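You operate a simulated robot arm through the tools that you are given. There is no shell and no other tool.

You are at the controls of a simulated robot arm. One attempt, no reset.

TASK
Set the weigher to Step and send the low blue and tall green cartons into lane 01.
Fine: start it, feed the low carton first, each from the blue square; press Stop when both are in; the other cartons, dials and keys stay.

It is judged by the outcome, as a careful person would: the job done as asked, and still so three seconds after it is handed in. It fails if anything else is knocked over, pushed out of place, dropped, spilled or broken.

THE ROBOT
A 7-joint arm with a fingered hand, fixed in place. Base frame: the origin is at the foot of the arm, x ahead of it, y to its left, z up; the work surface is at about z = 720. Units: mm, rad, N and s.
Its first joint turns from -1.204 to 3.002 rad. Payload 5 kg.
Tool frame: the origin (TCP) lies between the finger pads and is the grasp point; the fingertips stand 32 mm ahead of it; z points along the fingers, y is the line along which they close. Largest opening 160 mm; the body of the gripper starts 89 mm behind the TCP. The gripper is a hand of 3 fingers: y runs from the thumb to the fingers, the wrist lies at [0, 0, -252] in the tool frame.
Orientation is that of the tool frame in the base frame, as a unit quaternion [x, y, z, w]. With the fingers straight down and closing along the base's y, the tool's x points along the base's -x, its y along +y and its z along -z.

THE INTERFACE
- The arm moves only by the tool step_arm. Its argument "series" is a list of rows, each a list of 6 numbers: the turn, a rotation vector about the base's x, y, z in degrees, then the shift along the base's x, y, z in mm. In form: [[wx, wy, wz, dx, dy, dz], ...]. A call has 1 to 20 rows; each row shifts and turns the commanded pose from where the row before left it. A row lasts 0.2 s, in which the tool goes at most 50 mm and 0.15 rad; a call with a longer step from one row to the next is refused whole. Where a pose cannot be reached the arm comes as near as it can. A force on the tool above 40 N (or 10 N above the force at the start of the call, whichever is more), or a blocked arm, ends the call early, and 0.2 s more pass. In this call time passes only in rows, and 0.2 s behind the last. It gives the time, the measured TCP pose, the force on the tool (base axes), the opening and the grip force at its end, in the units of the frame above (readings bear some noise), with the torque about the TCP (base axes, N m) and any sound that the robot's microphone picked up, and new pictures: "views" is both (left out), scene, wrist or none.
- Cameras (640 x 400 px; columns grow to the right, rows downward): "scene" is fixed at [50.2, -497.8, 1374.3]; the picture's right is [0.28, -0.96, 0.00], its down [-0.47, -0.14, -0.87] and it looks along [0.84, 0.25, -0.49] (base axes); focal length 291 px, centre (320, 200). "wrist" rides on the gripper at [65, -4, -116] in the tool frame; the picture's right is [0.06, 1.00, 0.00], its down [-0.87, 0.05, -0.49] and it looks along [-0.49, 0.03, 0.87] (tool axes); focal length 261 px, centre (320, 200). There is no depth. A picture from a camera that has moved, and an enlarged one, comes with that camera's place and axes in the base frame and with its lens.
- raise_lower(by): slides the trunk up (or, below 0, down) by that many mm; the arm rides with it, the base frame stays. It gives what a move gives, with no picture.
- curl_fingers(finger1, finger2, thumb_bend): sets how far each is bent, from 0 (flat) to 100 (curled in); at 30 the hand is open as for a grip, at 70 the pads meet at the TCP. One left out holds its place. A second passes; each finger stops where it meets its share of the squeeze, and holds until it gets a number again. It is the only way to open and close the hand. It gives what a move gives, with no picture; readings hold the bend of each and the force on the fingers (four entries, about 0 where the hand has none), thumb and palm.
- inspect(camera, box): a new picture of the part [left, top, right, bottom] of that camera's present view, enlarged. The clock stands still meanwhile.
- sign_off(): hands the job in; it is judged then, once.

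Nothing tells you positions but the pictures and the camera data. Unless the task says otherwise, let go and move clear before handing in.

The tools are called by a JSON object that holds its "api" and its "payload". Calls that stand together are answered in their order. step_arm: Moves the arm, as the interface text tells. Its arguments: {"type":"object","properties":{"series":{"type":"array"},"views":{"type":"string","enum":["both","scene","wrist","none"]}},"required":["series"]} The other tools are called the same way: raise_lower (by) slides the trunk up or down; curl_fingers (finger1, finger2, thumb_bend) moves the fingers one by one; inspect (camera, box) takes an enlarged picture of a part of a camera's view; sign_off () hands the job in.

At the start:

```text
t: 0.0
ee_pos: [642.7, -148.1, 1181.3]
tcp_rot: [0.001, 1.0, 0.0, 0.0]
force: [0.1, -1.0, 0.3]
ft_torque: [-0.04, 0.03, 0.0]
grip_width: 160.0
grasp_force: 0.1
shape: jaw
bend: [30.0, 30.0, 30.0]
finger forces: [0.0, 0.1, 0.0, 0.0, 0.0, 0.1]
trunk travel left (down, up): [-700.0, 240.0]
```

scene: 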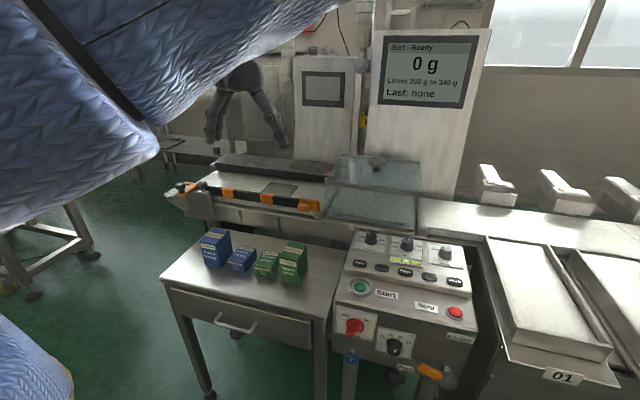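
wrist: 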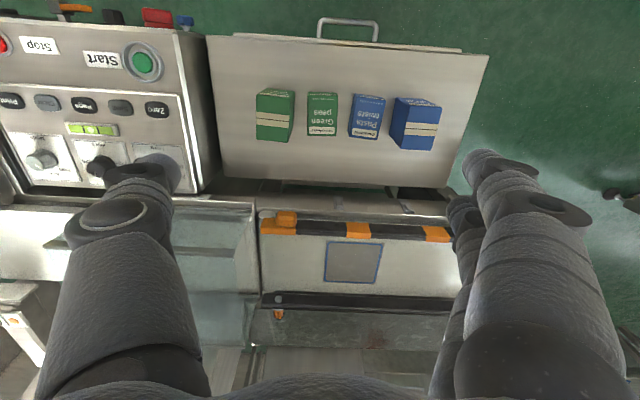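

I see a checkweigher with a control box of dials and keys, a side table with four cartons (blue tall, blue low, green low, green tall), and lane 01 on the right. I'll enlarge the pictures to read the labels first.

{"api": "inspect", "payload": {"camera": "scene", "box": [320, 220, 500, 390]}}

{"api": "inspect", "payload": {"camera": "scene", "box": [150, 140, 350, 300]}}

{"api": "inspect", "payload": {"camera": "scene", "box": [280, 10, 500, 200]}}

{"api": "inspect", "payload": {"camera": "wrist", "box": [0, 0, 220, 200]}}

{"api": "inspect", "payload": {"camera": "wrist", "box": [200, 60, 500, 320]}}

{"api": "inspect", "payload": {"camera": "scene", "box": [400, 150, 640, 400]}}

```text
2.35 times, centred on (410, 305) of scene
camera zoom: at [50.2, -497.8, 1374.3], right [0.28, -0.96, 0.0], down [-0.47, -0.14, -0.87], along [0.84, 0.25, -0.49], focal length 684 px, centre (108, -47)
```

zoom: 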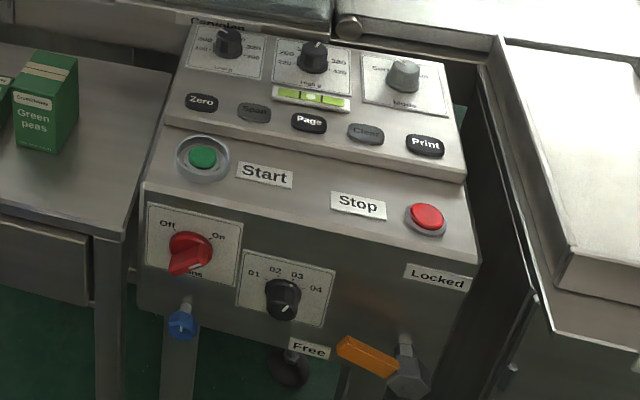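

```text
2.50 times, centred on (250, 220) of scene
camera zoom: at [50.2, -497.8, 1374.3], right [0.28, -0.96, 0.0], down [-0.47, -0.14, -0.87], along [0.84, 0.25, -0.49], focal length 727 px, centre (495, 150)
```

zoom: 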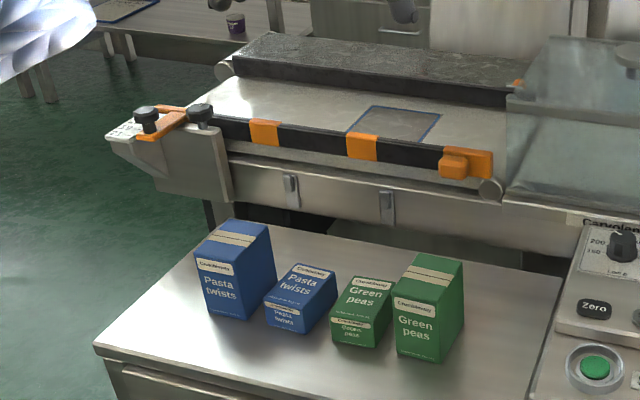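

```text
2.11 times, centred on (390, 105) of scene
camera zoom: at [50.2, -497.8, 1374.3], right [0.28, -0.96, 0.0], down [-0.47, -0.14, -0.87], along [0.84, 0.25, -0.49], focal length 612 px, centre (173, 400)
```

zoom: 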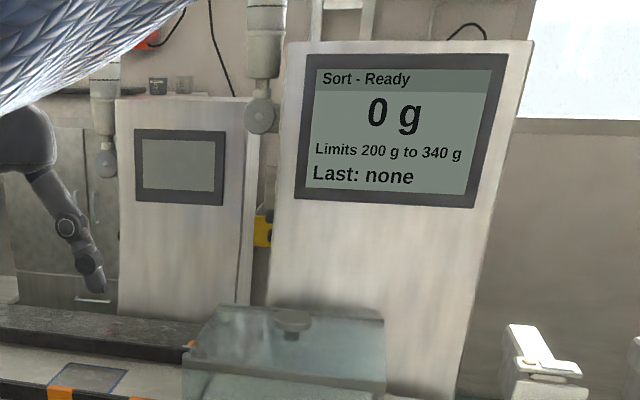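

```text
2.00 times, centred on (110, 100) of wrist
camera zoom: at [576.3, -150.6, 1297.3], right [-0.06, 1.0, 0.0], down [0.87, 0.05, 0.49], along [0.49, 0.03, -0.87], focal length 521 px, centre (740, 400)
```

zoom: 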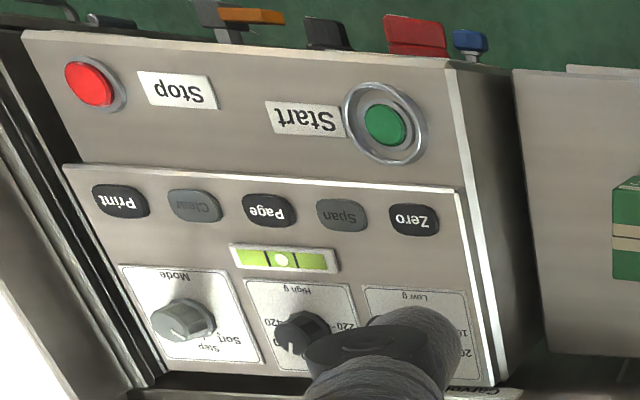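

```text
1.54 times, centred on (350, 190) of wrist
camera zoom: at [576.3, -150.6, 1297.3], right [-0.06, 1.0, 0.0], down [0.87, 0.05, 0.49], along [0.49, 0.03, -0.87], focal length 401 px, centre (274, 215)
```

zoom: 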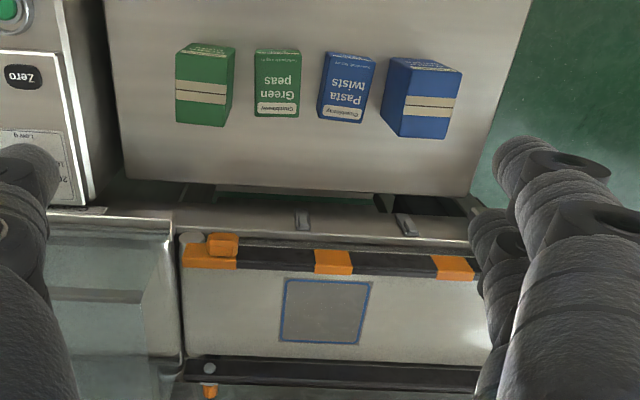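

```text
1.60 times, centred on (520, 275) of scene
camera zoom: at [50.2, -497.8, 1374.3], right [0.28, -0.96, 0.0], down [-0.47, -0.14, -0.87], along [0.84, 0.25, -0.49], focal length 465 px, centre (0, 80)
```

zoom: 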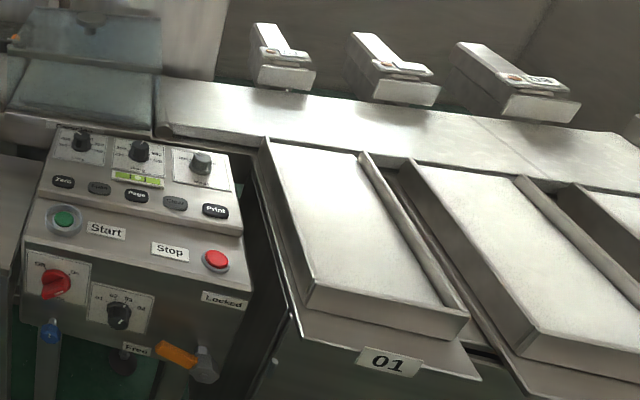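

The mode dial at the top right of the panel reads Sort now. I want its exact marks, and those of the lower selector and the other dials.

{"api": "inspect", "payload": {"camera": "scene", "box": [420, 232, 470, 268]}}

{"api": "inspect", "payload": {"camera": "scene", "box": [340, 300, 420, 360]}}

{"api": "inspect", "payload": {"camera": "wrist", "box": [10, 120, 80, 190]}}

{"api": "inspect", "payload": {"camera": "scene", "box": [345, 225, 425, 275]}}

{"api": "inspect", "payload": {"camera": "scene", "box": [160, 170, 240, 230]}}

{"api": "inspect", "payload": {"camera": "scene", "box": [340, 330, 470, 400]}}

{"api": "inspect", "payload": {"camera": "scene", "box": [270, 150, 440, 240]}}

```text
11.11 times, centred on (445, 250) of scene
camera zoom: at [50.2, -497.8, 1374.3], right [0.28, -0.96, 0.0], down [-0.47, -0.14, -0.87], along [0.84, 0.25, -0.49], focal length 3231 px, centre (-1069, -356)
```

zoom: 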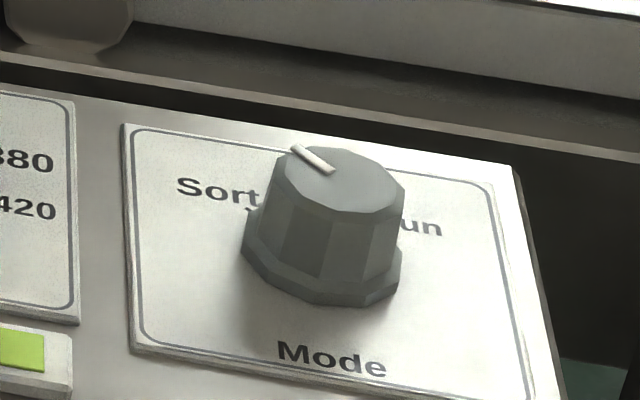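

```text
6.67 times, centred on (380, 330) of scene
camera zoom: at [50.2, -497.8, 1374.3], right [0.28, -0.96, 0.0], down [-0.47, -0.14, -0.87], along [0.84, 0.25, -0.49], focal length 1939 px, centre (-80, -667)
```

zoom: 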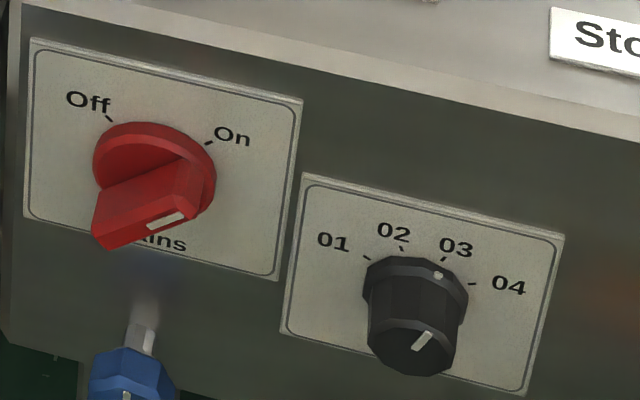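

```text
5.71 times, centred on (45, 155) of wrist
camera zoom: at [576.3, -150.6, 1297.3], right [-0.06, 1.0, 0.0], down [0.87, 0.05, 0.49], along [0.49, 0.03, -0.87], focal length 1489 px, centre (1891, 457)
```

zoom: 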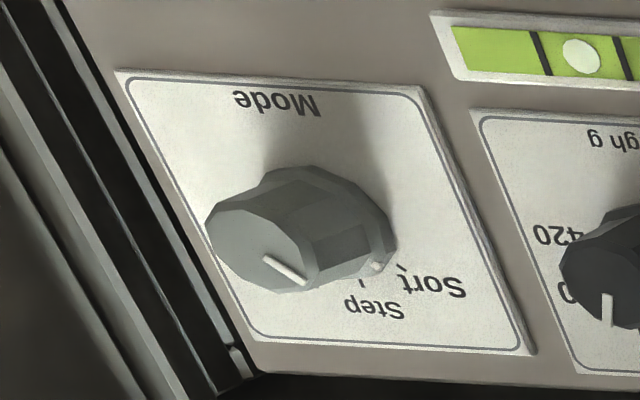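

```text
8.00 times, centred on (385, 250) of scene
camera zoom: at [50.2, -497.8, 1374.3], right [0.28, -0.96, 0.0], down [-0.47, -0.14, -0.87], along [0.84, 0.25, -0.49], focal length 2327 px, centre (-200, -200)
```

zoom: 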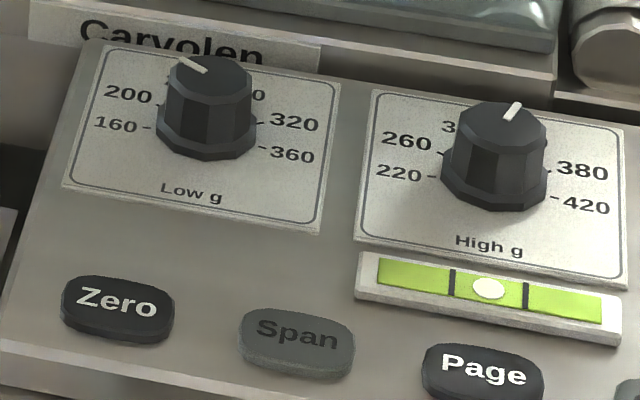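

```text
6.67 times, centred on (200, 200) of scene
camera zoom: at [50.2, -497.8, 1374.3], right [0.28, -0.96, 0.0], down [-0.47, -0.14, -0.87], along [0.84, 0.25, -0.49], focal length 1939 px, centre (1120, 200)
```

zoom: 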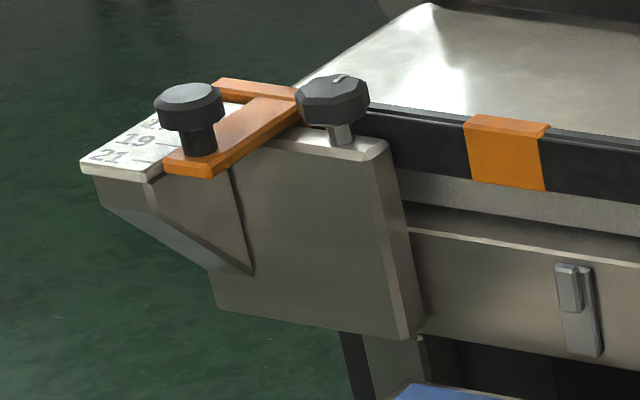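

```text
4.92 times, centred on (405, 365) of scene
camera zoom: at [50.2, -497.8, 1374.3], right [0.28, -0.96, 0.0], down [-0.47, -0.14, -0.87], along [0.84, 0.25, -0.49], focal length 1432 px, centre (-98, -612)
```

zoom: 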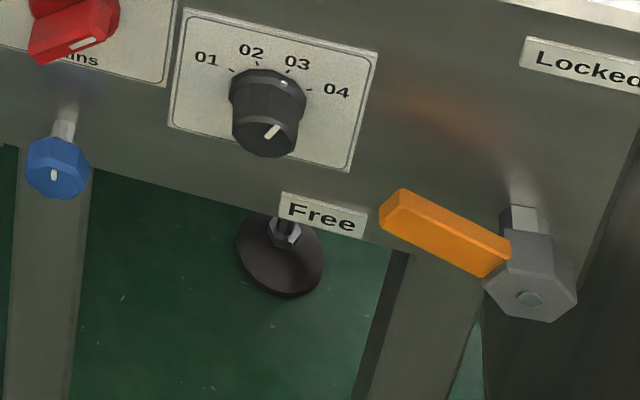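

```text
3.76 times, centred on (355, 195) of scene
camera zoom: at [50.2, -497.8, 1374.3], right [0.28, -0.96, 0.0], down [-0.47, -0.14, -0.87], along [0.84, 0.25, -0.49], focal length 1095 px, centre (188, 219)
```

zoom: 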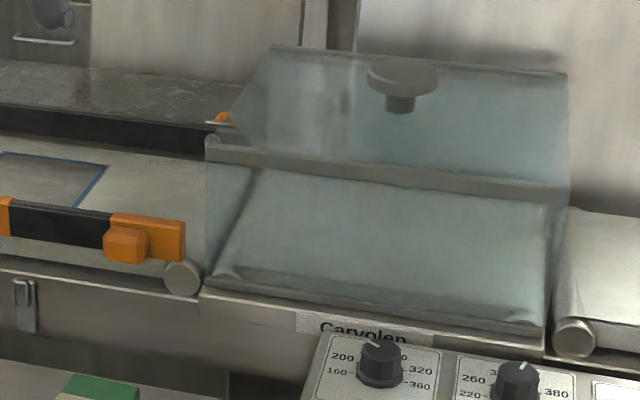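

Before planning motion I'll measure the cartons, square, keys and dials more closely in both cameras.

{"api": "inspect", "payload": {"camera": "wrist", "box": [240, 70, 350, 160]}}

{"api": "inspect", "payload": {"camera": "wrist", "box": [340, 70, 450, 160]}}

{"api": "inspect", "payload": {"camera": "scene", "box": [190, 220, 320, 300]}}

{"api": "inspect", "payload": {"camera": "wrist", "box": [240, 190, 460, 340]}}

{"api": "inspect", "payload": {"camera": "scene", "box": [160, 140, 340, 240]}}

```text
4.44 times, centred on (295, 115) of wrist
camera zoom: at [576.3, -150.6, 1297.3], right [-0.06, 1.0, 0.0], down [0.87, 0.05, 0.49], along [0.49, 0.03, -0.87], focal length 1158 px, centre (431, 578)
```

zoom: 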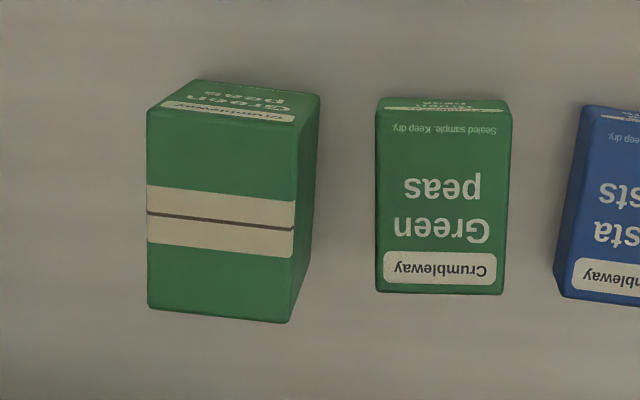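

```text
4.44 times, centred on (395, 115) of wrist
camera zoom: at [576.3, -150.6, 1297.3], right [-0.06, 1.0, 0.0], down [0.87, 0.05, 0.49], along [0.49, 0.03, -0.87], focal length 1158 px, centre (-13, 578)
```

zoom: 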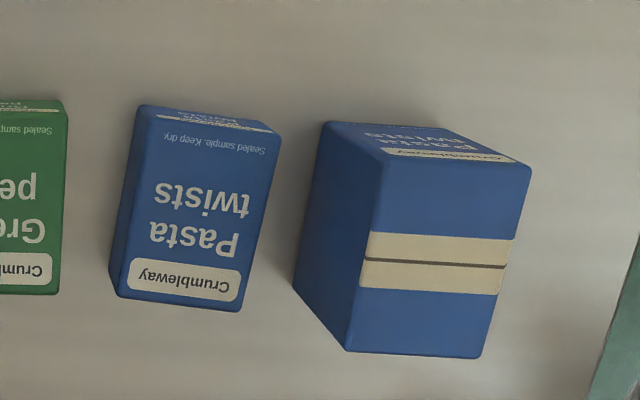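

```text
4.92 times, centred on (255, 260) of scene
camera zoom: at [50.2, -497.8, 1374.3], right [0.28, -0.96, 0.0], down [-0.47, -0.14, -0.87], along [0.84, 0.25, -0.49], focal length 1432 px, centre (640, -95)
```

zoom: 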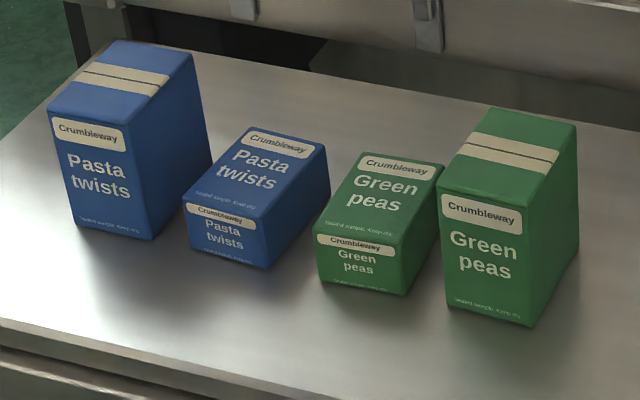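

```text
2.67 times, centred on (350, 265) of wrist
camera zoom: at [576.3, -150.6, 1297.3], right [-0.06, 1.0, 0.0], down [0.87, 0.05, 0.49], along [0.49, 0.03, -0.87], focal length 695 px, centre (240, 27)
```

zoom: 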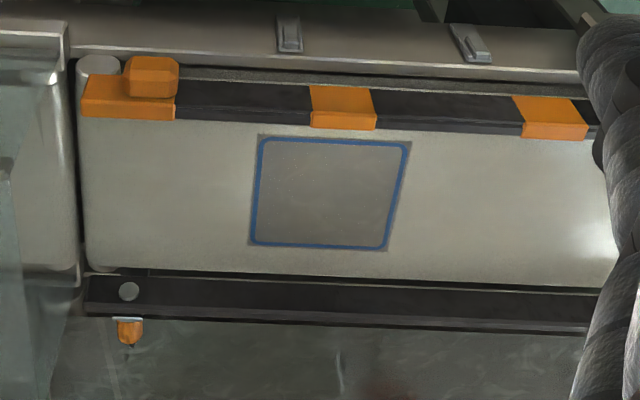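

```text
3.56 times, centred on (250, 190) of scene
camera zoom: at [50.2, -497.8, 1374.3], right [0.28, -0.96, 0.0], down [-0.47, -0.14, -0.87], along [0.84, 0.25, -0.49], focal length 1034 px, centre (569, 236)
```

zoom: 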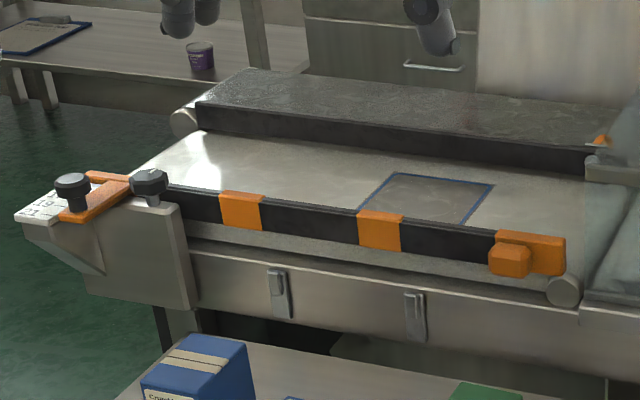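

Both cameras agree on these positions: table top z≈720; low blue carton about (685, -45), 44 mm high; Start about (606, -442, 809); Stop about (590, -671, 810). The Mode knob is at about (778, -657), upright, with its top at z≈851. The lower selector stands at 03 on the front face. I'll half close the hand and move above the Mode knob.

{"api": "curl_fingers", "payload": {"finger1": 50, "finger2": 50, "thumb_bend": 50}}

{"api": "step_arm", "payload": {"series": [[0, 0, 0, 11.25, -42.4, -12], [0, 0, 0, 11.25, -42.4, -12], [0, 0, 0, 11.25, -42.4, -12], [0, 0, 0, 11.25, -42.4, -12], [0, 0, 0, 11.25, -42.4, -12], [0, 0, 0, 11.25, -42.4, -12], [0, 0, 0, 11.25, -42.4, -12], [0, 0, 0, 11.25, -42.4, -12], [0, 0, 0, 11.25, -42.4, -12], [0, 0, 0, 11.25, -42.4, -12], [0, 0, 0, 11.25, -42.4, -12], [0, 0, 0, 11.25, -42.4, -12]]}}

```text
t: 1.0
ee_pos: [643.0, -147.1, 1181.6]
tcp_rot: [0.0, 1.0, -0.001, 0.0]
force: [0.2, -0.4, 1.1]
ft_torque: [0.04, -0.02, 0.04]
grip_width: 88.1
grasp_force: 0.1
shape: fingers
bend: [50.0, 50.0, 50.0]
finger forces: [0.0, 0.0, 0.0, 0.0, 0.1, 0.0]
trunk travel left (down, up): [-700.0, 240.0]
```

```text
t: 3.6
ee_pos: [774.7, -656.5, 1034.9]
tcp_rot: [0.0, 1.0, 0.0, -0.001]
force: [-0.9, 0.4, -0.6]
ft_torque: [0.02, 0.05, -0.01]
grip_width: 87.4
grasp_force: 0.1
shape: fingers
bend: [50.0, 50.0, 50.0]
finger forces: [0.1, 0.1, 0.0, 0.0, 0.0, 0.0]
trunk travel left (down, up): [-700.0, 240.0]
camera wrist: at [709.9, -659.7, 1151.5], right [-0.06, 1.0, 0.0], down [0.87, 0.05, 0.49], along [0.49, 0.03, -0.87], focal length 261 px, centre (320, 200)
```

scene: 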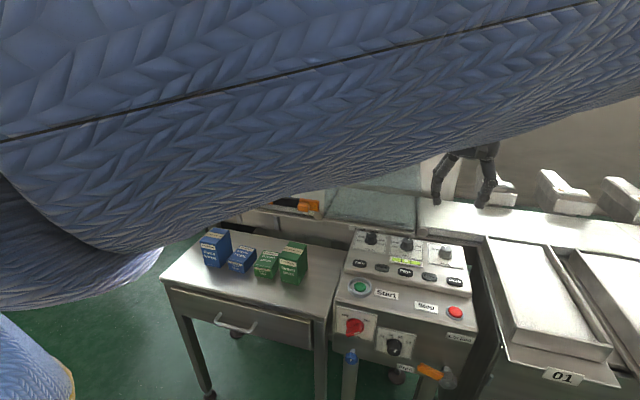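
wrist: 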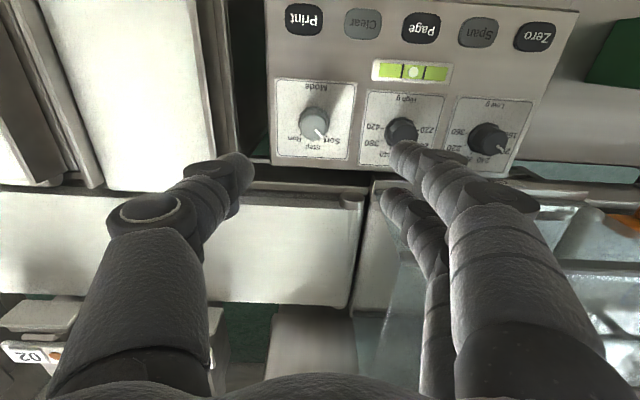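

The hand is above the panel, tool pointing down, and reached the pose. I'll zoom in to centre on the Mode knob.

{"api": "inspect", "payload": {"camera": "wrist", "box": [260, 70, 370, 170]}}

{"api": "inspect", "payload": {"camera": "wrist", "box": [160, 120, 480, 320]}}

```text
4.00 times, centred on (315, 120) of wrist
camera zoom: at [709.9, -659.7, 1151.5], right [-0.06, 1.0, 0.0], down [0.87, 0.05, 0.49], along [0.49, 0.03, -0.87], focal length 1043 px, centre (340, 520)
```

zoom: 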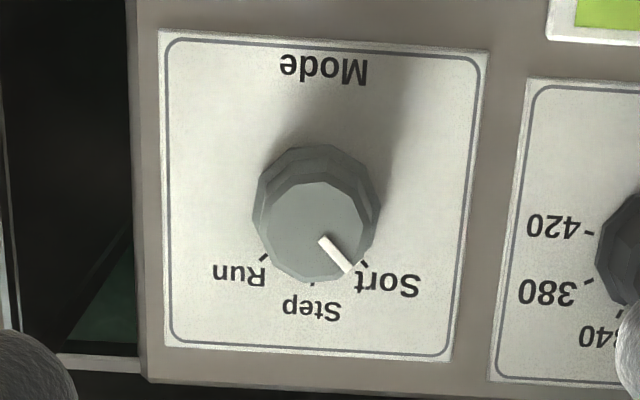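

```text
2.00 times, centred on (320, 220) of wrist
camera zoom: at [709.9, -659.7, 1151.5], right [-0.06, 1.0, 0.0], down [0.87, 0.05, 0.49], along [0.49, 0.03, -0.87], focal length 521 px, centre (320, 160)
```

zoom: 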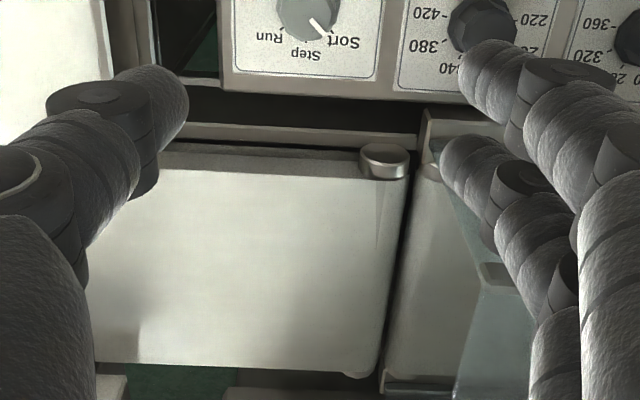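

The knob's centre is about (782, -661). I'll go down around it, stop just above and look again.

{"api": "step_arm", "payload": {"series": [[0, 0, 0, 7, -4.5, -40], [0, 0, 0, 0, 0, -40], [0, 0, 0, 0, 0, -40], [0, 0, 0, 0, 0, -20]]}}

{"api": "inspect", "payload": {"camera": "wrist", "box": [200, 100, 440, 250]}}

{"api": "inspect", "payload": {"camera": "scene", "box": [400, 180, 500, 280]}}

```text
t: 4.6
ee_pos: [784.5, -661.2, 896.2]
tcp_rot: [-0.001, 1.0, 0.0, 0.0]
force: [0.0, 0.6, -0.1]
ft_torque: [-0.03, 0.02, 0.0]
grip_width: 87.6
grasp_force: 0.0
shape: fingers
bend: [50.0, 50.0, 50.0]
finger forces: [0.1, 0.0, 0.0, 0.0, 0.0, 0.0]
trunk travel left (down, up): [-700.0, 240.0]
camera wrist: at [717.9, -663.7, 1012.5], right [-0.06, 1.0, 0.0], down [0.87, 0.05, 0.49], along [0.49, 0.03, -0.87], focal length 261 px, centre (320, 200)
```

scene: 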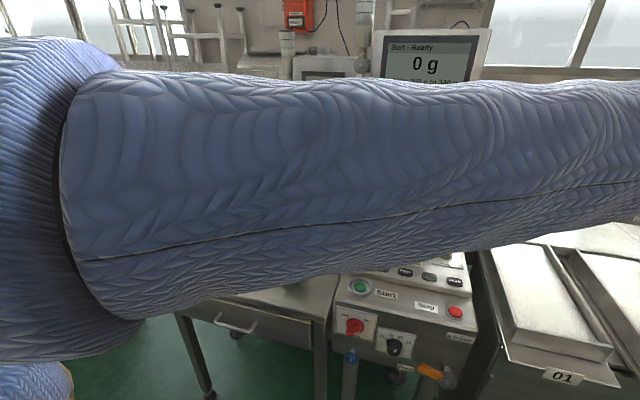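
wrist: 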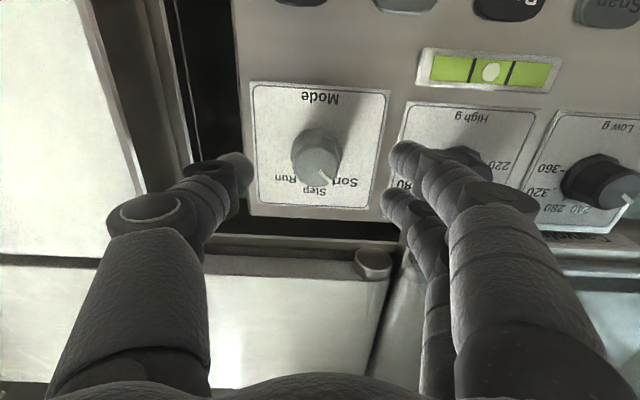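

```text
2.67 times, centred on (320, 175) of wrist
camera zoom: at [717.9, -663.7, 1012.5], right [-0.06, 1.0, 0.0], down [0.87, 0.05, 0.49], along [0.49, 0.03, -0.87], focal length 695 px, centre (320, 267)
```

zoom: 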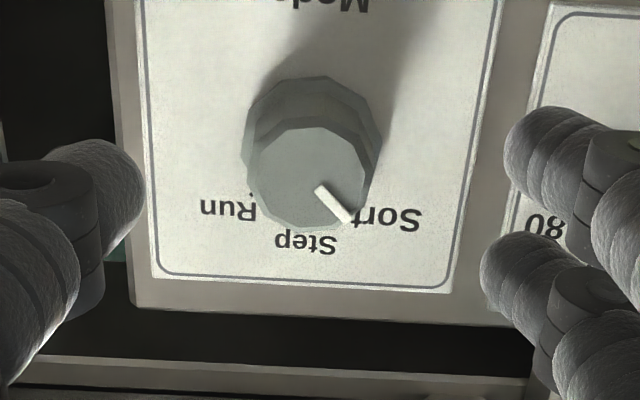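

```text
4.00 times, centred on (450, 230) of scene
camera zoom: at [50.2, -497.8, 1374.3], right [0.28, -0.96, 0.0], down [-0.47, -0.14, -0.87], along [0.84, 0.25, -0.49], focal length 1163 px, centre (-200, 80)
```

zoom: 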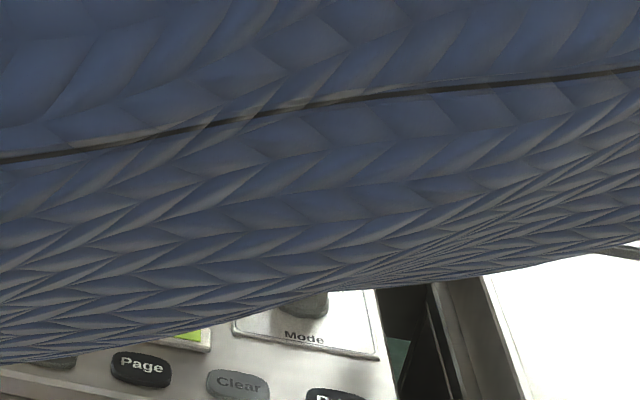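

The knob is centred under the hand. I'll narrow the hand so it clears the High g dial, then go down around the knob.

{"api": "curl_fingers", "payload": {"finger1": 57, "finger2": 57, "thumb_bend": 57}}

{"api": "step_arm", "payload": {"series": [[0, 0, 0, 0, -1, -20], [0, 0, 0, 0, 0, -10]], "views": "wrist"}}

{"api": "inspect", "payload": {"camera": "wrist", "box": [200, 100, 440, 250]}}

```text
t: 5.6
ee_pos: [783.3, -660.4, 897.4]
tcp_rot: [0.001, 1.0, 0.0, 0.001]
force: [0.8, 0.1, -0.4]
ft_torque: [0.0, -0.02, -0.02]
grip_width: 63.7
grasp_force: 0.0
shape: fingers
bend: [56.0, 56.0, 56.0]
finger forces: [0.1, 0.0, 0.0, 0.0, 0.1, 0.0]
trunk travel left (down, up): [-700.0, 240.0]
```

```text
t: 6.2
ee_pos: [784.5, -659.3, 868.7]
tcp_rot: [0.0, 1.0, 0.0, 0.0]
force: [-0.6, -0.2, -0.6]
ft_torque: [0.01, -0.01, 0.02]
grip_width: 63.9
grasp_force: 0.1
shape: fingers
bend: [56.0, 56.0, 56.0]
finger forces: [0.0, 0.0, 0.0, 0.0, 0.0, 0.0]
trunk travel left (down, up): [-700.0, 240.0]
camera wrist: at [718.2, -663.5, 983.7], right [-0.06, 1.0, 0.0], down [0.87, 0.05, 0.49], along [0.49, 0.03, -0.87], focal length 261 px, centre (320, 200)
```

wrist: 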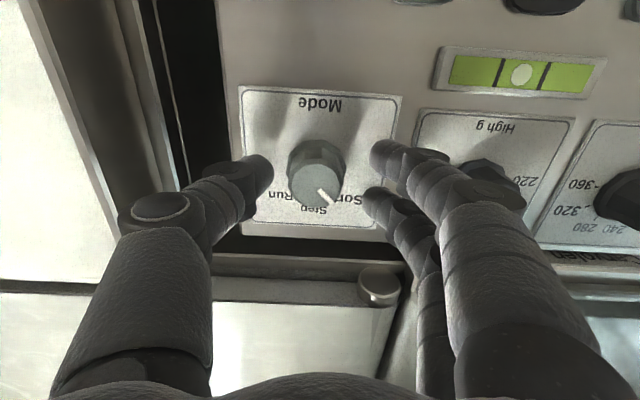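

```text
2.67 times, centred on (320, 175) of wrist
camera zoom: at [718.2, -663.5, 983.7], right [-0.06, 1.0, 0.0], down [0.87, 0.05, 0.49], along [0.49, 0.03, -0.87], focal length 695 px, centre (320, 267)
```

zoom: 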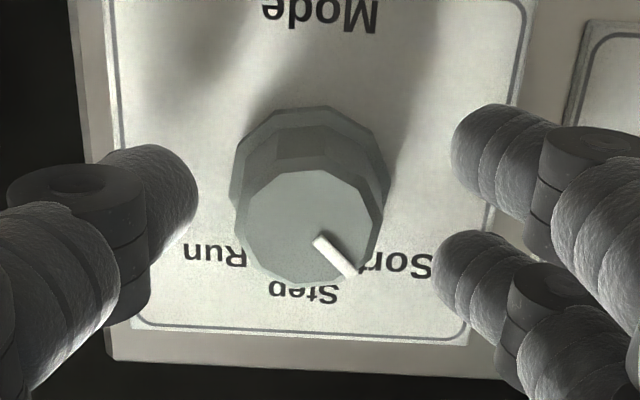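

The knob sits between the thumb and the two fingers. I'll go down slightly more and close on it.

{"api": "step_arm", "payload": {"series": [[0, 0, 0, 0, -1, -9]], "views": "none"}}

{"api": "curl_fingers", "payload": {"finger1": 66, "finger2": 66, "thumb_bend": 66}}

{"api": "inspect", "payload": {"camera": "wrist", "box": [200, 100, 440, 250]}}

```text
t: 6.6
ee_pos: [784.8, -662.3, 861.1]
tcp_rot: [0.001, 1.0, 0.0, 0.001]
force: [0.7, 0.8, 10.7]
ft_torque: [-0.25, -0.01, 0.03]
grip_width: 63.5
grasp_force: 5.5
shape: fingers
bend: [56.0, 56.0, 56.0]
finger forces: [2.0, 1.1, 0.0, 0.0, 7.4, 0.0]
trunk travel left (down, up): [-700.0, 240.0]
```

```text
t: 7.6
ee_pos: [783.6, -662.6, 858.6]
tcp_rot: [0.0, 1.0, 0.001, -0.001]
force: [-1.1, -4.8, 2.4]
ft_torque: [-0.14, 0.09, -0.04]
grip_width: 39.2
grasp_force: 8.6
shape: fingers
bend: [64.0, 63.0, 64.0]
finger forces: [2.5, 3.5, 0.0, 0.0, 11.2, 0.0]
trunk travel left (down, up): [-700.0, 240.0]
```

```text
2.67 times, centred on (320, 175) of wrist
camera zoom: at [718.1, -665.6, 974.5], right [-0.06, 1.0, 0.0], down [0.87, 0.05, 0.49], along [0.49, 0.03, -0.87], focal length 695 px, centre (320, 267)
```

zoom: 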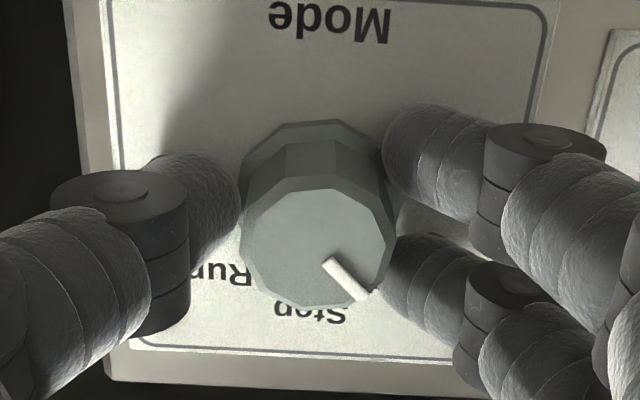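

The fingers have the knob (39 mm, about 8 N grip). I'll turn it 45° clockwise seen from above, from Sort to Step.

{"api": "step_arm", "payload": {"series": [[0, 0, -7.5, 0, 0, 0.5], [0, 0, -7.5, 0, 0, 0], [0, 0, -7.5, 0, 0, 0], [0, 0, -7.5, 0, 0, 0], [0, 0, -7.5, 0, 0, 0], [0, 0, -7.5, 0, 0, 0]]}}

{"api": "inspect", "payload": {"camera": "wrist", "box": [200, 100, 440, 250]}}

{"api": "inspect", "payload": {"camera": "scene", "box": [370, 20, 490, 110]}}

```text
t: 9.0
ee_pos: [784.0, -662.3, 857.9]
tcp_rot: [0.383, 0.924, 0.0, 0.0]
force: [2.6, 2.4, -0.1]
ft_torque: [0.09, -0.08, 0.02]
grip_width: 39.4
grasp_force: 7.9
shape: fingers
bend: [63.0, 63.0, 64.0]
finger forces: [4.1, 5.5, 0.1, 0.0, 6.5, 0.1]
trunk travel left (down, up): [-700.0, 240.0]
camera wrist: at [734.0, -618.3, 974.6], right [0.66, 0.75, 0.0], down [0.65, -0.58, 0.49], along [0.37, -0.33, -0.87], focal length 261 px, centre (320, 200)
```

scene: 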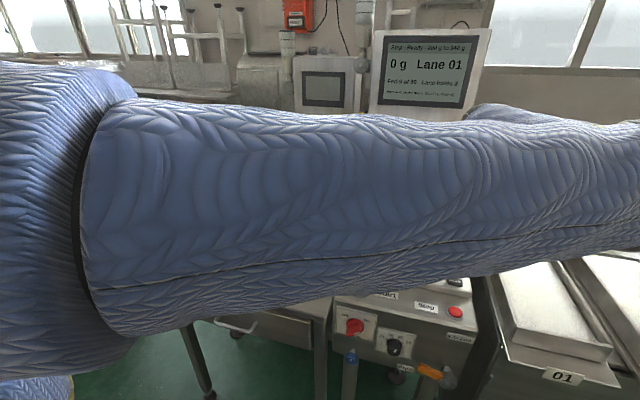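
wrist: 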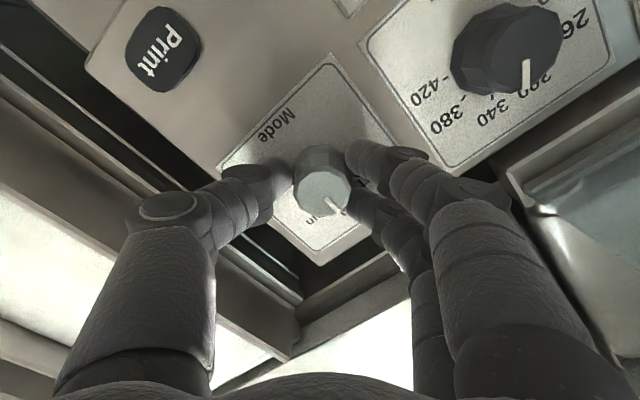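

```text
2.67 times, centred on (320, 175) of wrist
camera zoom: at [734.0, -618.3, 974.6], right [0.66, 0.75, 0.0], down [0.65, -0.58, 0.49], along [0.37, -0.33, -0.87], focal length 695 px, centre (320, 267)
```

zoom: 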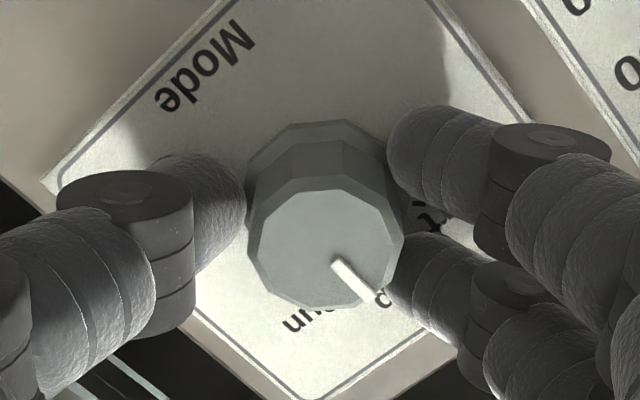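

```text
4.44 times, centred on (430, 65) of scene
camera zoom: at [50.2, -497.8, 1374.3], right [0.28, -0.96, 0.0], down [-0.47, -0.14, -0.87], along [0.84, 0.25, -0.49], focal length 1292 px, centre (-169, 800)
```

zoom: 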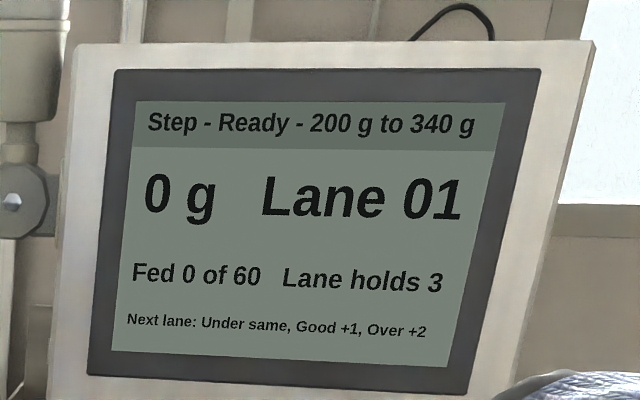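

Step is set. The display reads "Step - Ready, Lane 01", with next lane: Under same, Good +1, Over +2, so the lower selector stays as it is. I'll release the knob and lift away.

{"api": "curl_fingers", "payload": {"finger1": 56, "finger2": 56, "thumb_bend": 56}}

{"api": "step_arm", "payload": {"series": [[0, 0, 0, 0, 0, 20], [0, 0, 0, 0, 0, 40], [0, 0, 0, 0, 0, 40], [0, 0, 0, 0, 0, 40]]}}

{"api": "inspect", "payload": {"camera": "wrist", "box": [200, 60, 440, 210]}}

{"api": "inspect", "payload": {"camera": "scene", "box": [370, 20, 490, 110]}}

```text
t: 10.0
ee_pos: [783.4, -663.4, 860.0]
tcp_rot: [0.382, 0.924, -0.001, 0.001]
force: [2.2, -1.3, 14.9]
ft_torque: [-0.23, 0.08, 0.01]
grip_width: 59.5
grasp_force: 7.8
shape: fingers
bend: [56.0, 56.0, 57.0]
finger forces: [2.7, 2.1, 0.0, 0.1, 11.0, 0.1]
trunk travel left (down, up): [-700.0, 240.0]
```

```text
t: 11.0
ee_pos: [782.4, -660.7, 1001.0]
tcp_rot: [0.383, 0.924, 0.0, 0.0]
force: [-1.1, -0.4, 0.3]
ft_torque: [-0.02, 0.01, -0.03]
grip_width: 62.3
grasp_force: 0.1
shape: fingers
bend: [56.0, 56.0, 56.0]
finger forces: [0.0, 0.0, 0.0, 0.0, 0.0, 0.0]
trunk travel left (down, up): [-700.0, 240.0]
camera wrist: at [733.0, -616.8, 1116.9], right [0.66, 0.75, 0.0], down [0.65, -0.58, 0.49], along [0.37, -0.33, -0.87], focal length 261 px, centre (320, 200)
```

scene: 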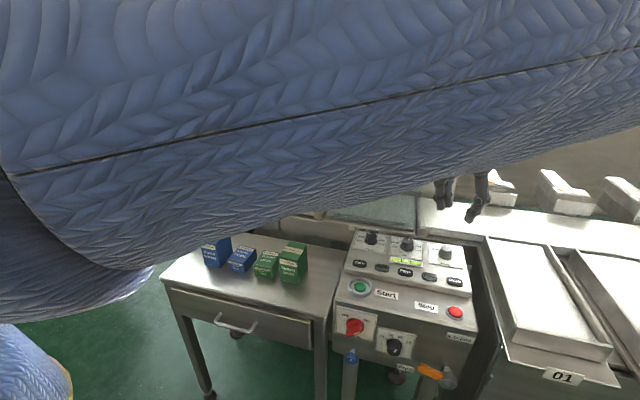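
wrist: 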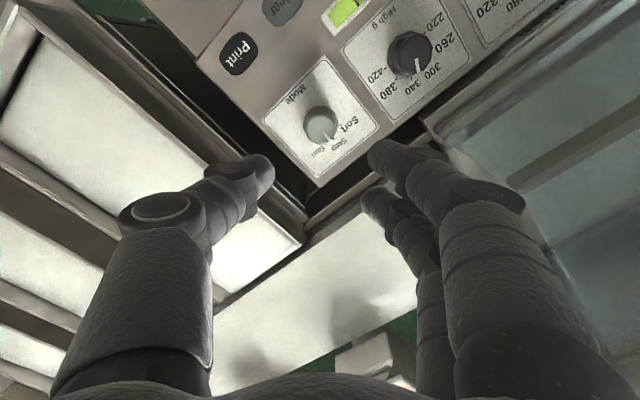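

```text
2.67 times, centred on (320, 135) of wrist
camera zoom: at [733.0, -616.8, 1116.9], right [0.66, 0.75, 0.0], down [0.65, -0.58, 0.49], along [0.37, -0.33, -0.87], focal length 695 px, centre (320, 373)
```

zoom: 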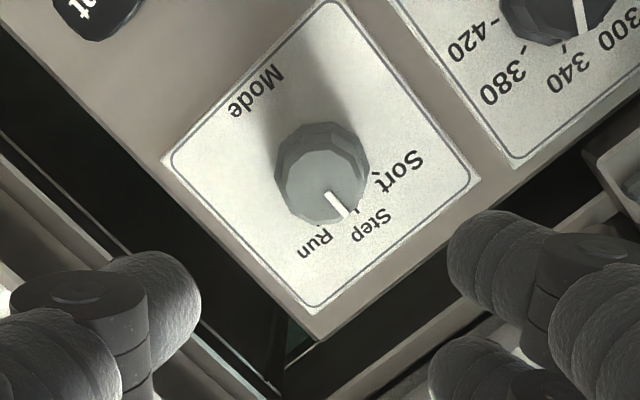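

```text
4.44 times, centred on (430, 65) of scene
camera zoom: at [50.2, -497.8, 1374.3], right [0.28, -0.96, 0.0], down [-0.47, -0.14, -0.87], along [0.84, 0.25, -0.49], focal length 1292 px, centre (-169, 800)
```

zoom: 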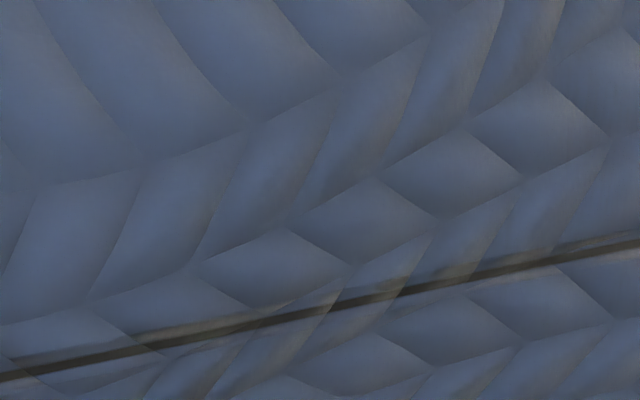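

The Mode pointer is on Step. Before starting I'll move over the infeed belt and measure the blue square and guide rails.

{"api": "step_arm", "payload": {"series": [[0, 0, 3.75, 0, 42.5, 14], [0, 0, 3.75, 0, 42.5, 14], [0, 0, 3.75, 0, 42.5, 14], [0, 0, 3.75, 0, 42.5, 14], [0, 0, 3.75, 0, 42.5, 14], [0, 0, 3.75, 0, 42.5, 14], [0, 0, 3.75, 0, 42.5, 14], [0, 0, 3.75, 0, 42.5, 14], [0, 0, 3.75, 0, 42.5, 14], [0, 0, 3.75, 0, 42.5, 14], [0, 0, 3.75, 0, 42.5, 14], [0, 0, 3.75, 0, 42.5, 14], [0, 0, 0, 0, 45, 0], [0, 0, 0, 0, 45, 0]]}}

{"api": "inspect", "payload": {"camera": "wrist", "box": [220, 60, 440, 200]}}

{"api": "inspect", "payload": {"camera": "scene", "box": [370, 20, 490, 110]}}

```text
t: 14.0
ee_pos: [783.0, -62.1, 1167.8]
tcp_rot: [0.0, 1.0, -0.001, 0.0]
force: [0.6, 0.5, 0.5]
ft_torque: [-0.04, 0.0, -0.01]
grip_width: 62.8
grasp_force: 0.0
shape: fingers
bend: [56.0, 56.0, 56.0]
finger forces: [0.0, 0.1, 0.0, 0.0, 0.0, 0.1]
trunk travel left (down, up): [-700.0, 240.0]
camera wrist: at [716.6, -65.1, 1283.3], right [-0.06, 1.0, 0.0], down [0.87, 0.05, 0.49], along [0.49, 0.03, -0.87], focal length 261 px, centre (320, 200)
```

scene: 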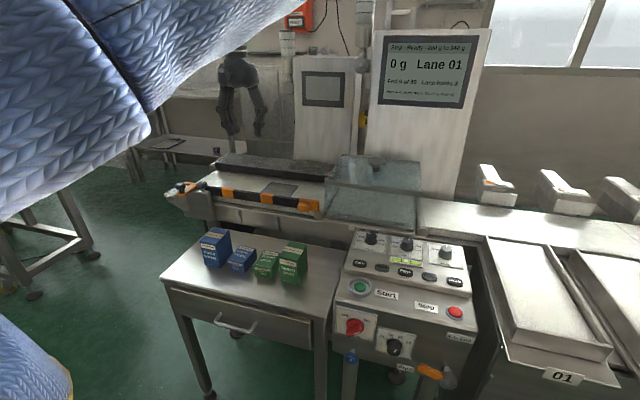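
wrist: 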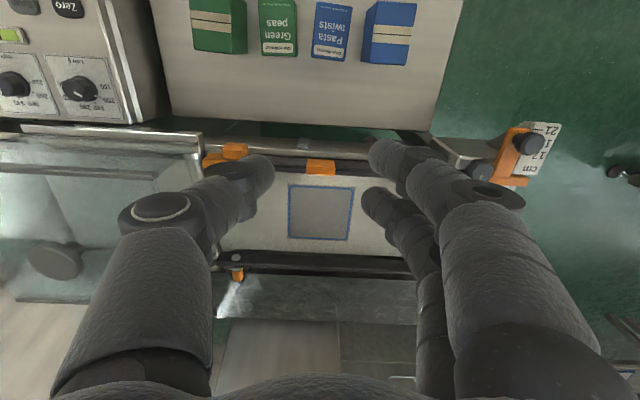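

```text
2.86 times, centred on (330, 130) of wrist
camera zoom: at [716.6, -65.1, 1283.3], right [-0.06, 1.0, 0.0], down [0.87, 0.05, 0.49], along [0.49, 0.03, -0.87], focal length 745 px, centre (291, 400)
```

zoom: 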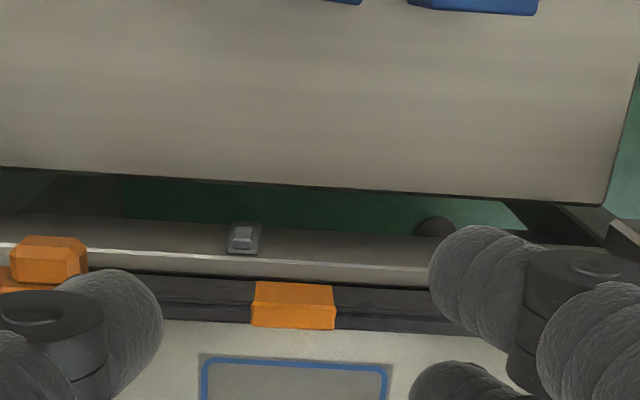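

```text
4.44 times, centred on (430, 65) of scene
camera zoom: at [50.2, -497.8, 1374.3], right [0.28, -0.96, 0.0], down [-0.47, -0.14, -0.87], along [0.84, 0.25, -0.49], focal length 1292 px, centre (-169, 800)
```

zoom: 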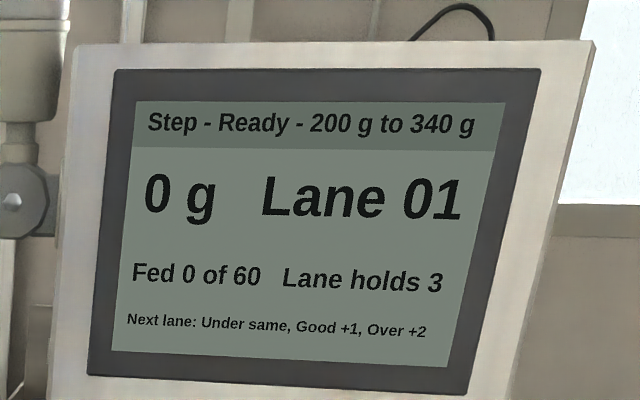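

The blue square is centred near (994, -49) with its surface at z≈840, and the belt is about 180 mm wide, so a grip across the belt (along x) will fit. Next is the Start key: I'll bring the thumb to the middle, open the fingers away, and go above it.

{"api": "curl_fingers", "payload": {"finger1": 30, "finger2": 30, "thumb_bend": 70}}

{"api": "step_arm", "payload": {"series": [[0, 0, 0, -17.7, -37.3, -20], [0, 0, 0, -17.7, -37.3, -20], [0, 0, 0, -17.7, -37.3, -20], [0, 0, 0, -17.7, -37.3, -20], [0, 0, 0, -17.7, -37.3, -20], [0, 0, 0, -17.7, -37.3, -20], [0, 0, 0, -17.7, -37.3, -20], [0, 0, 0, -17.7, -37.3, -20], [0, 0, 0, -17.7, -37.3, -20], [0, 0, 0, -17.7, -37.3, -20]]}}

{"api": "inspect", "payload": {"camera": "wrist", "box": [220, 60, 420, 220]}}

```text
t: 15.0
ee_pos: [782.2, -64.9, 1167.2]
tcp_rot: [0.0, 1.0, -0.001, 0.0]
force: [0.2, 0.3, 1.2]
ft_torque: [0.0, -0.05, 0.04]
grip_width: 88.6
grasp_force: 0.0
shape: fingers
bend: [30.0, 30.0, 70.0]
finger forces: [0.1, 0.1, 0.0, 0.0, 0.0, 0.0]
trunk travel left (down, up): [-700.0, 240.0]
```

```text
t: 17.2
ee_pos: [607.4, -436.4, 967.3]
tcp_rot: [-0.001, 1.0, 0.001, 0.0]
force: [-1.2, 0.0, 0.0]
ft_torque: [0.05, 0.0, 0.01]
grip_width: 88.6
grasp_force: 0.0
shape: fingers
bend: [30.0, 30.0, 70.0]
finger forces: [0.0, 0.0, 0.1, 0.0, 0.1, 0.1]
trunk travel left (down, up): [-700.0, 240.0]
camera wrist: at [540.9, -440.2, 1082.4], right [-0.06, 1.0, 0.0], down [0.87, 0.05, 0.49], along [0.49, 0.03, -0.87], focal length 261 px, centre (320, 200)
```

scene: 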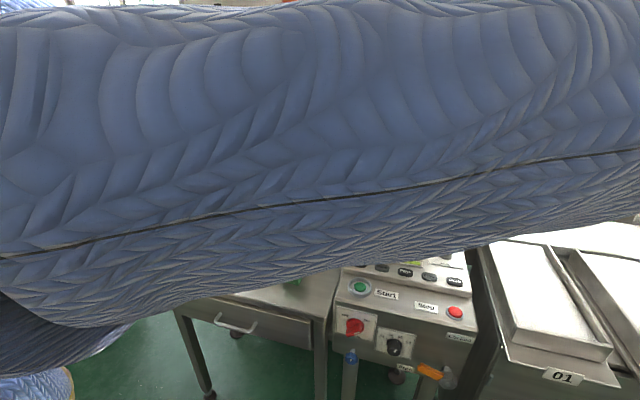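
wrist: 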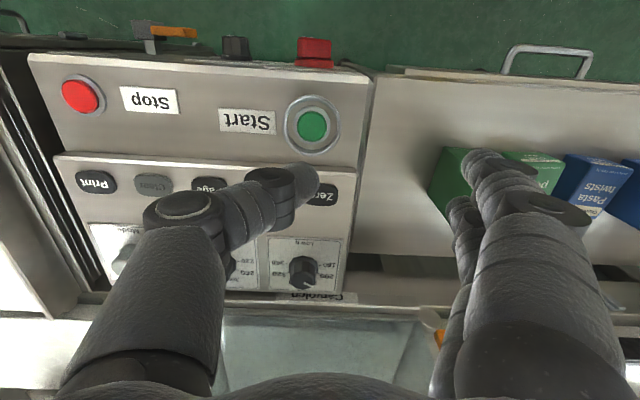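

```text
2.50 times, centred on (320, 140) of wrist
camera zoom: at [540.9, -440.2, 1082.4], right [-0.06, 1.0, 0.0], down [0.87, 0.05, 0.49], along [0.49, 0.03, -0.87], focal length 652 px, centre (320, 350)
```

zoom: 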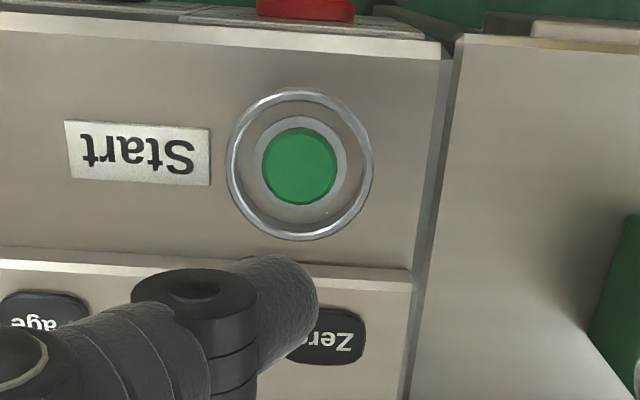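

Start is at about (607, -444.5, 809), and the thumb tip sits about 10 mm to the -y side of the TCP. I'll go down in line with it and press in small steps.

{"api": "step_arm", "payload": {"series": [[0, 0, 0, 0, 1.5, -45], [0, 0, 0, 0, 0, -45], [0, 0, 0, 0, 0, -15]], "views": "wrist"}}

{"api": "inspect", "payload": {"camera": "wrist", "box": [220, 100, 420, 240]}}

```text
t: 18.0
ee_pos: [608.9, -435.7, 860.7]
tcp_rot: [0.0, 1.0, 0.001, 0.0]
force: [-0.6, -0.1, 0.9]
ft_torque: [0.04, 0.02, -0.02]
grip_width: 88.5
grasp_force: 0.1
shape: fingers
bend: [30.0, 30.0, 70.0]
finger forces: [0.0, 0.0, 0.1, 0.0, 0.0, 0.0]
trunk travel left (down, up): [-700.0, 240.0]
camera wrist: at [542.1, -438.2, 976.7], right [-0.06, 1.0, 0.0], down [0.87, 0.05, 0.49], along [0.49, 0.03, -0.87], focal length 261 px, centre (320, 200)
```

wrist: 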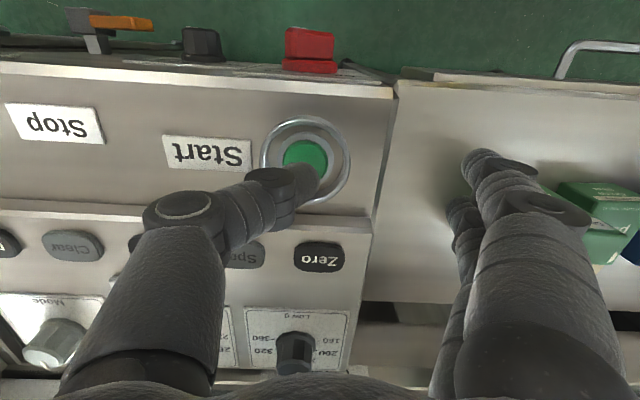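

```text
2.86 times, centred on (320, 170) of wrist
camera zoom: at [542.1, -438.2, 976.7], right [-0.06, 1.0, 0.0], down [0.87, 0.05, 0.49], along [0.49, 0.03, -0.87], focal length 745 px, centre (320, 286)
```

zoom: 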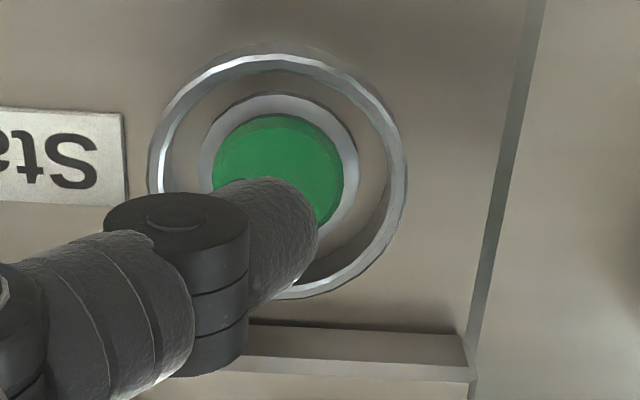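

The thumb is lined up over the green cap. Now I'll press.

{"api": "step_arm", "payload": {"series": [[0, 0, 0, -4, 0, -6], [0, 0, 0, 0, 0, -5], [0, 0, 0, 0, 0, -4], [0, 0, 0, 0, 0, -3]], "views": "wrist"}}

```text
t: 19.0
ee_pos: [602.8, -434.2, 843.3]
tcp_rot: [0.0, 1.0, -0.001, 0.0]
force: [0.1, -1.2, 0.2]
ft_torque: [0.01, 0.0, 0.02]
grip_width: 88.5
grasp_force: 0.1
shape: fingers
bend: [30.0, 30.0, 70.0]
finger forces: [0.0, 0.1, 0.1, 0.0, 0.0, 0.0]
trunk travel left (down, up): [-700.0, 240.0]
camera wrist: at [536.5, -437.3, 959.6], right [-0.06, 1.0, 0.0], down [0.87, 0.05, 0.49], along [0.49, 0.03, -0.87], focal length 261 px, centre (320, 200)
```

wrist: 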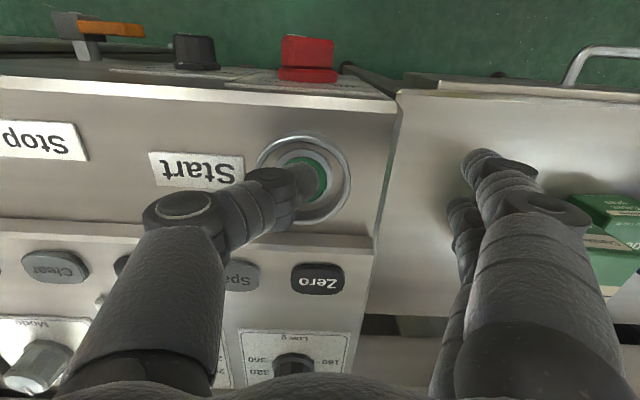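

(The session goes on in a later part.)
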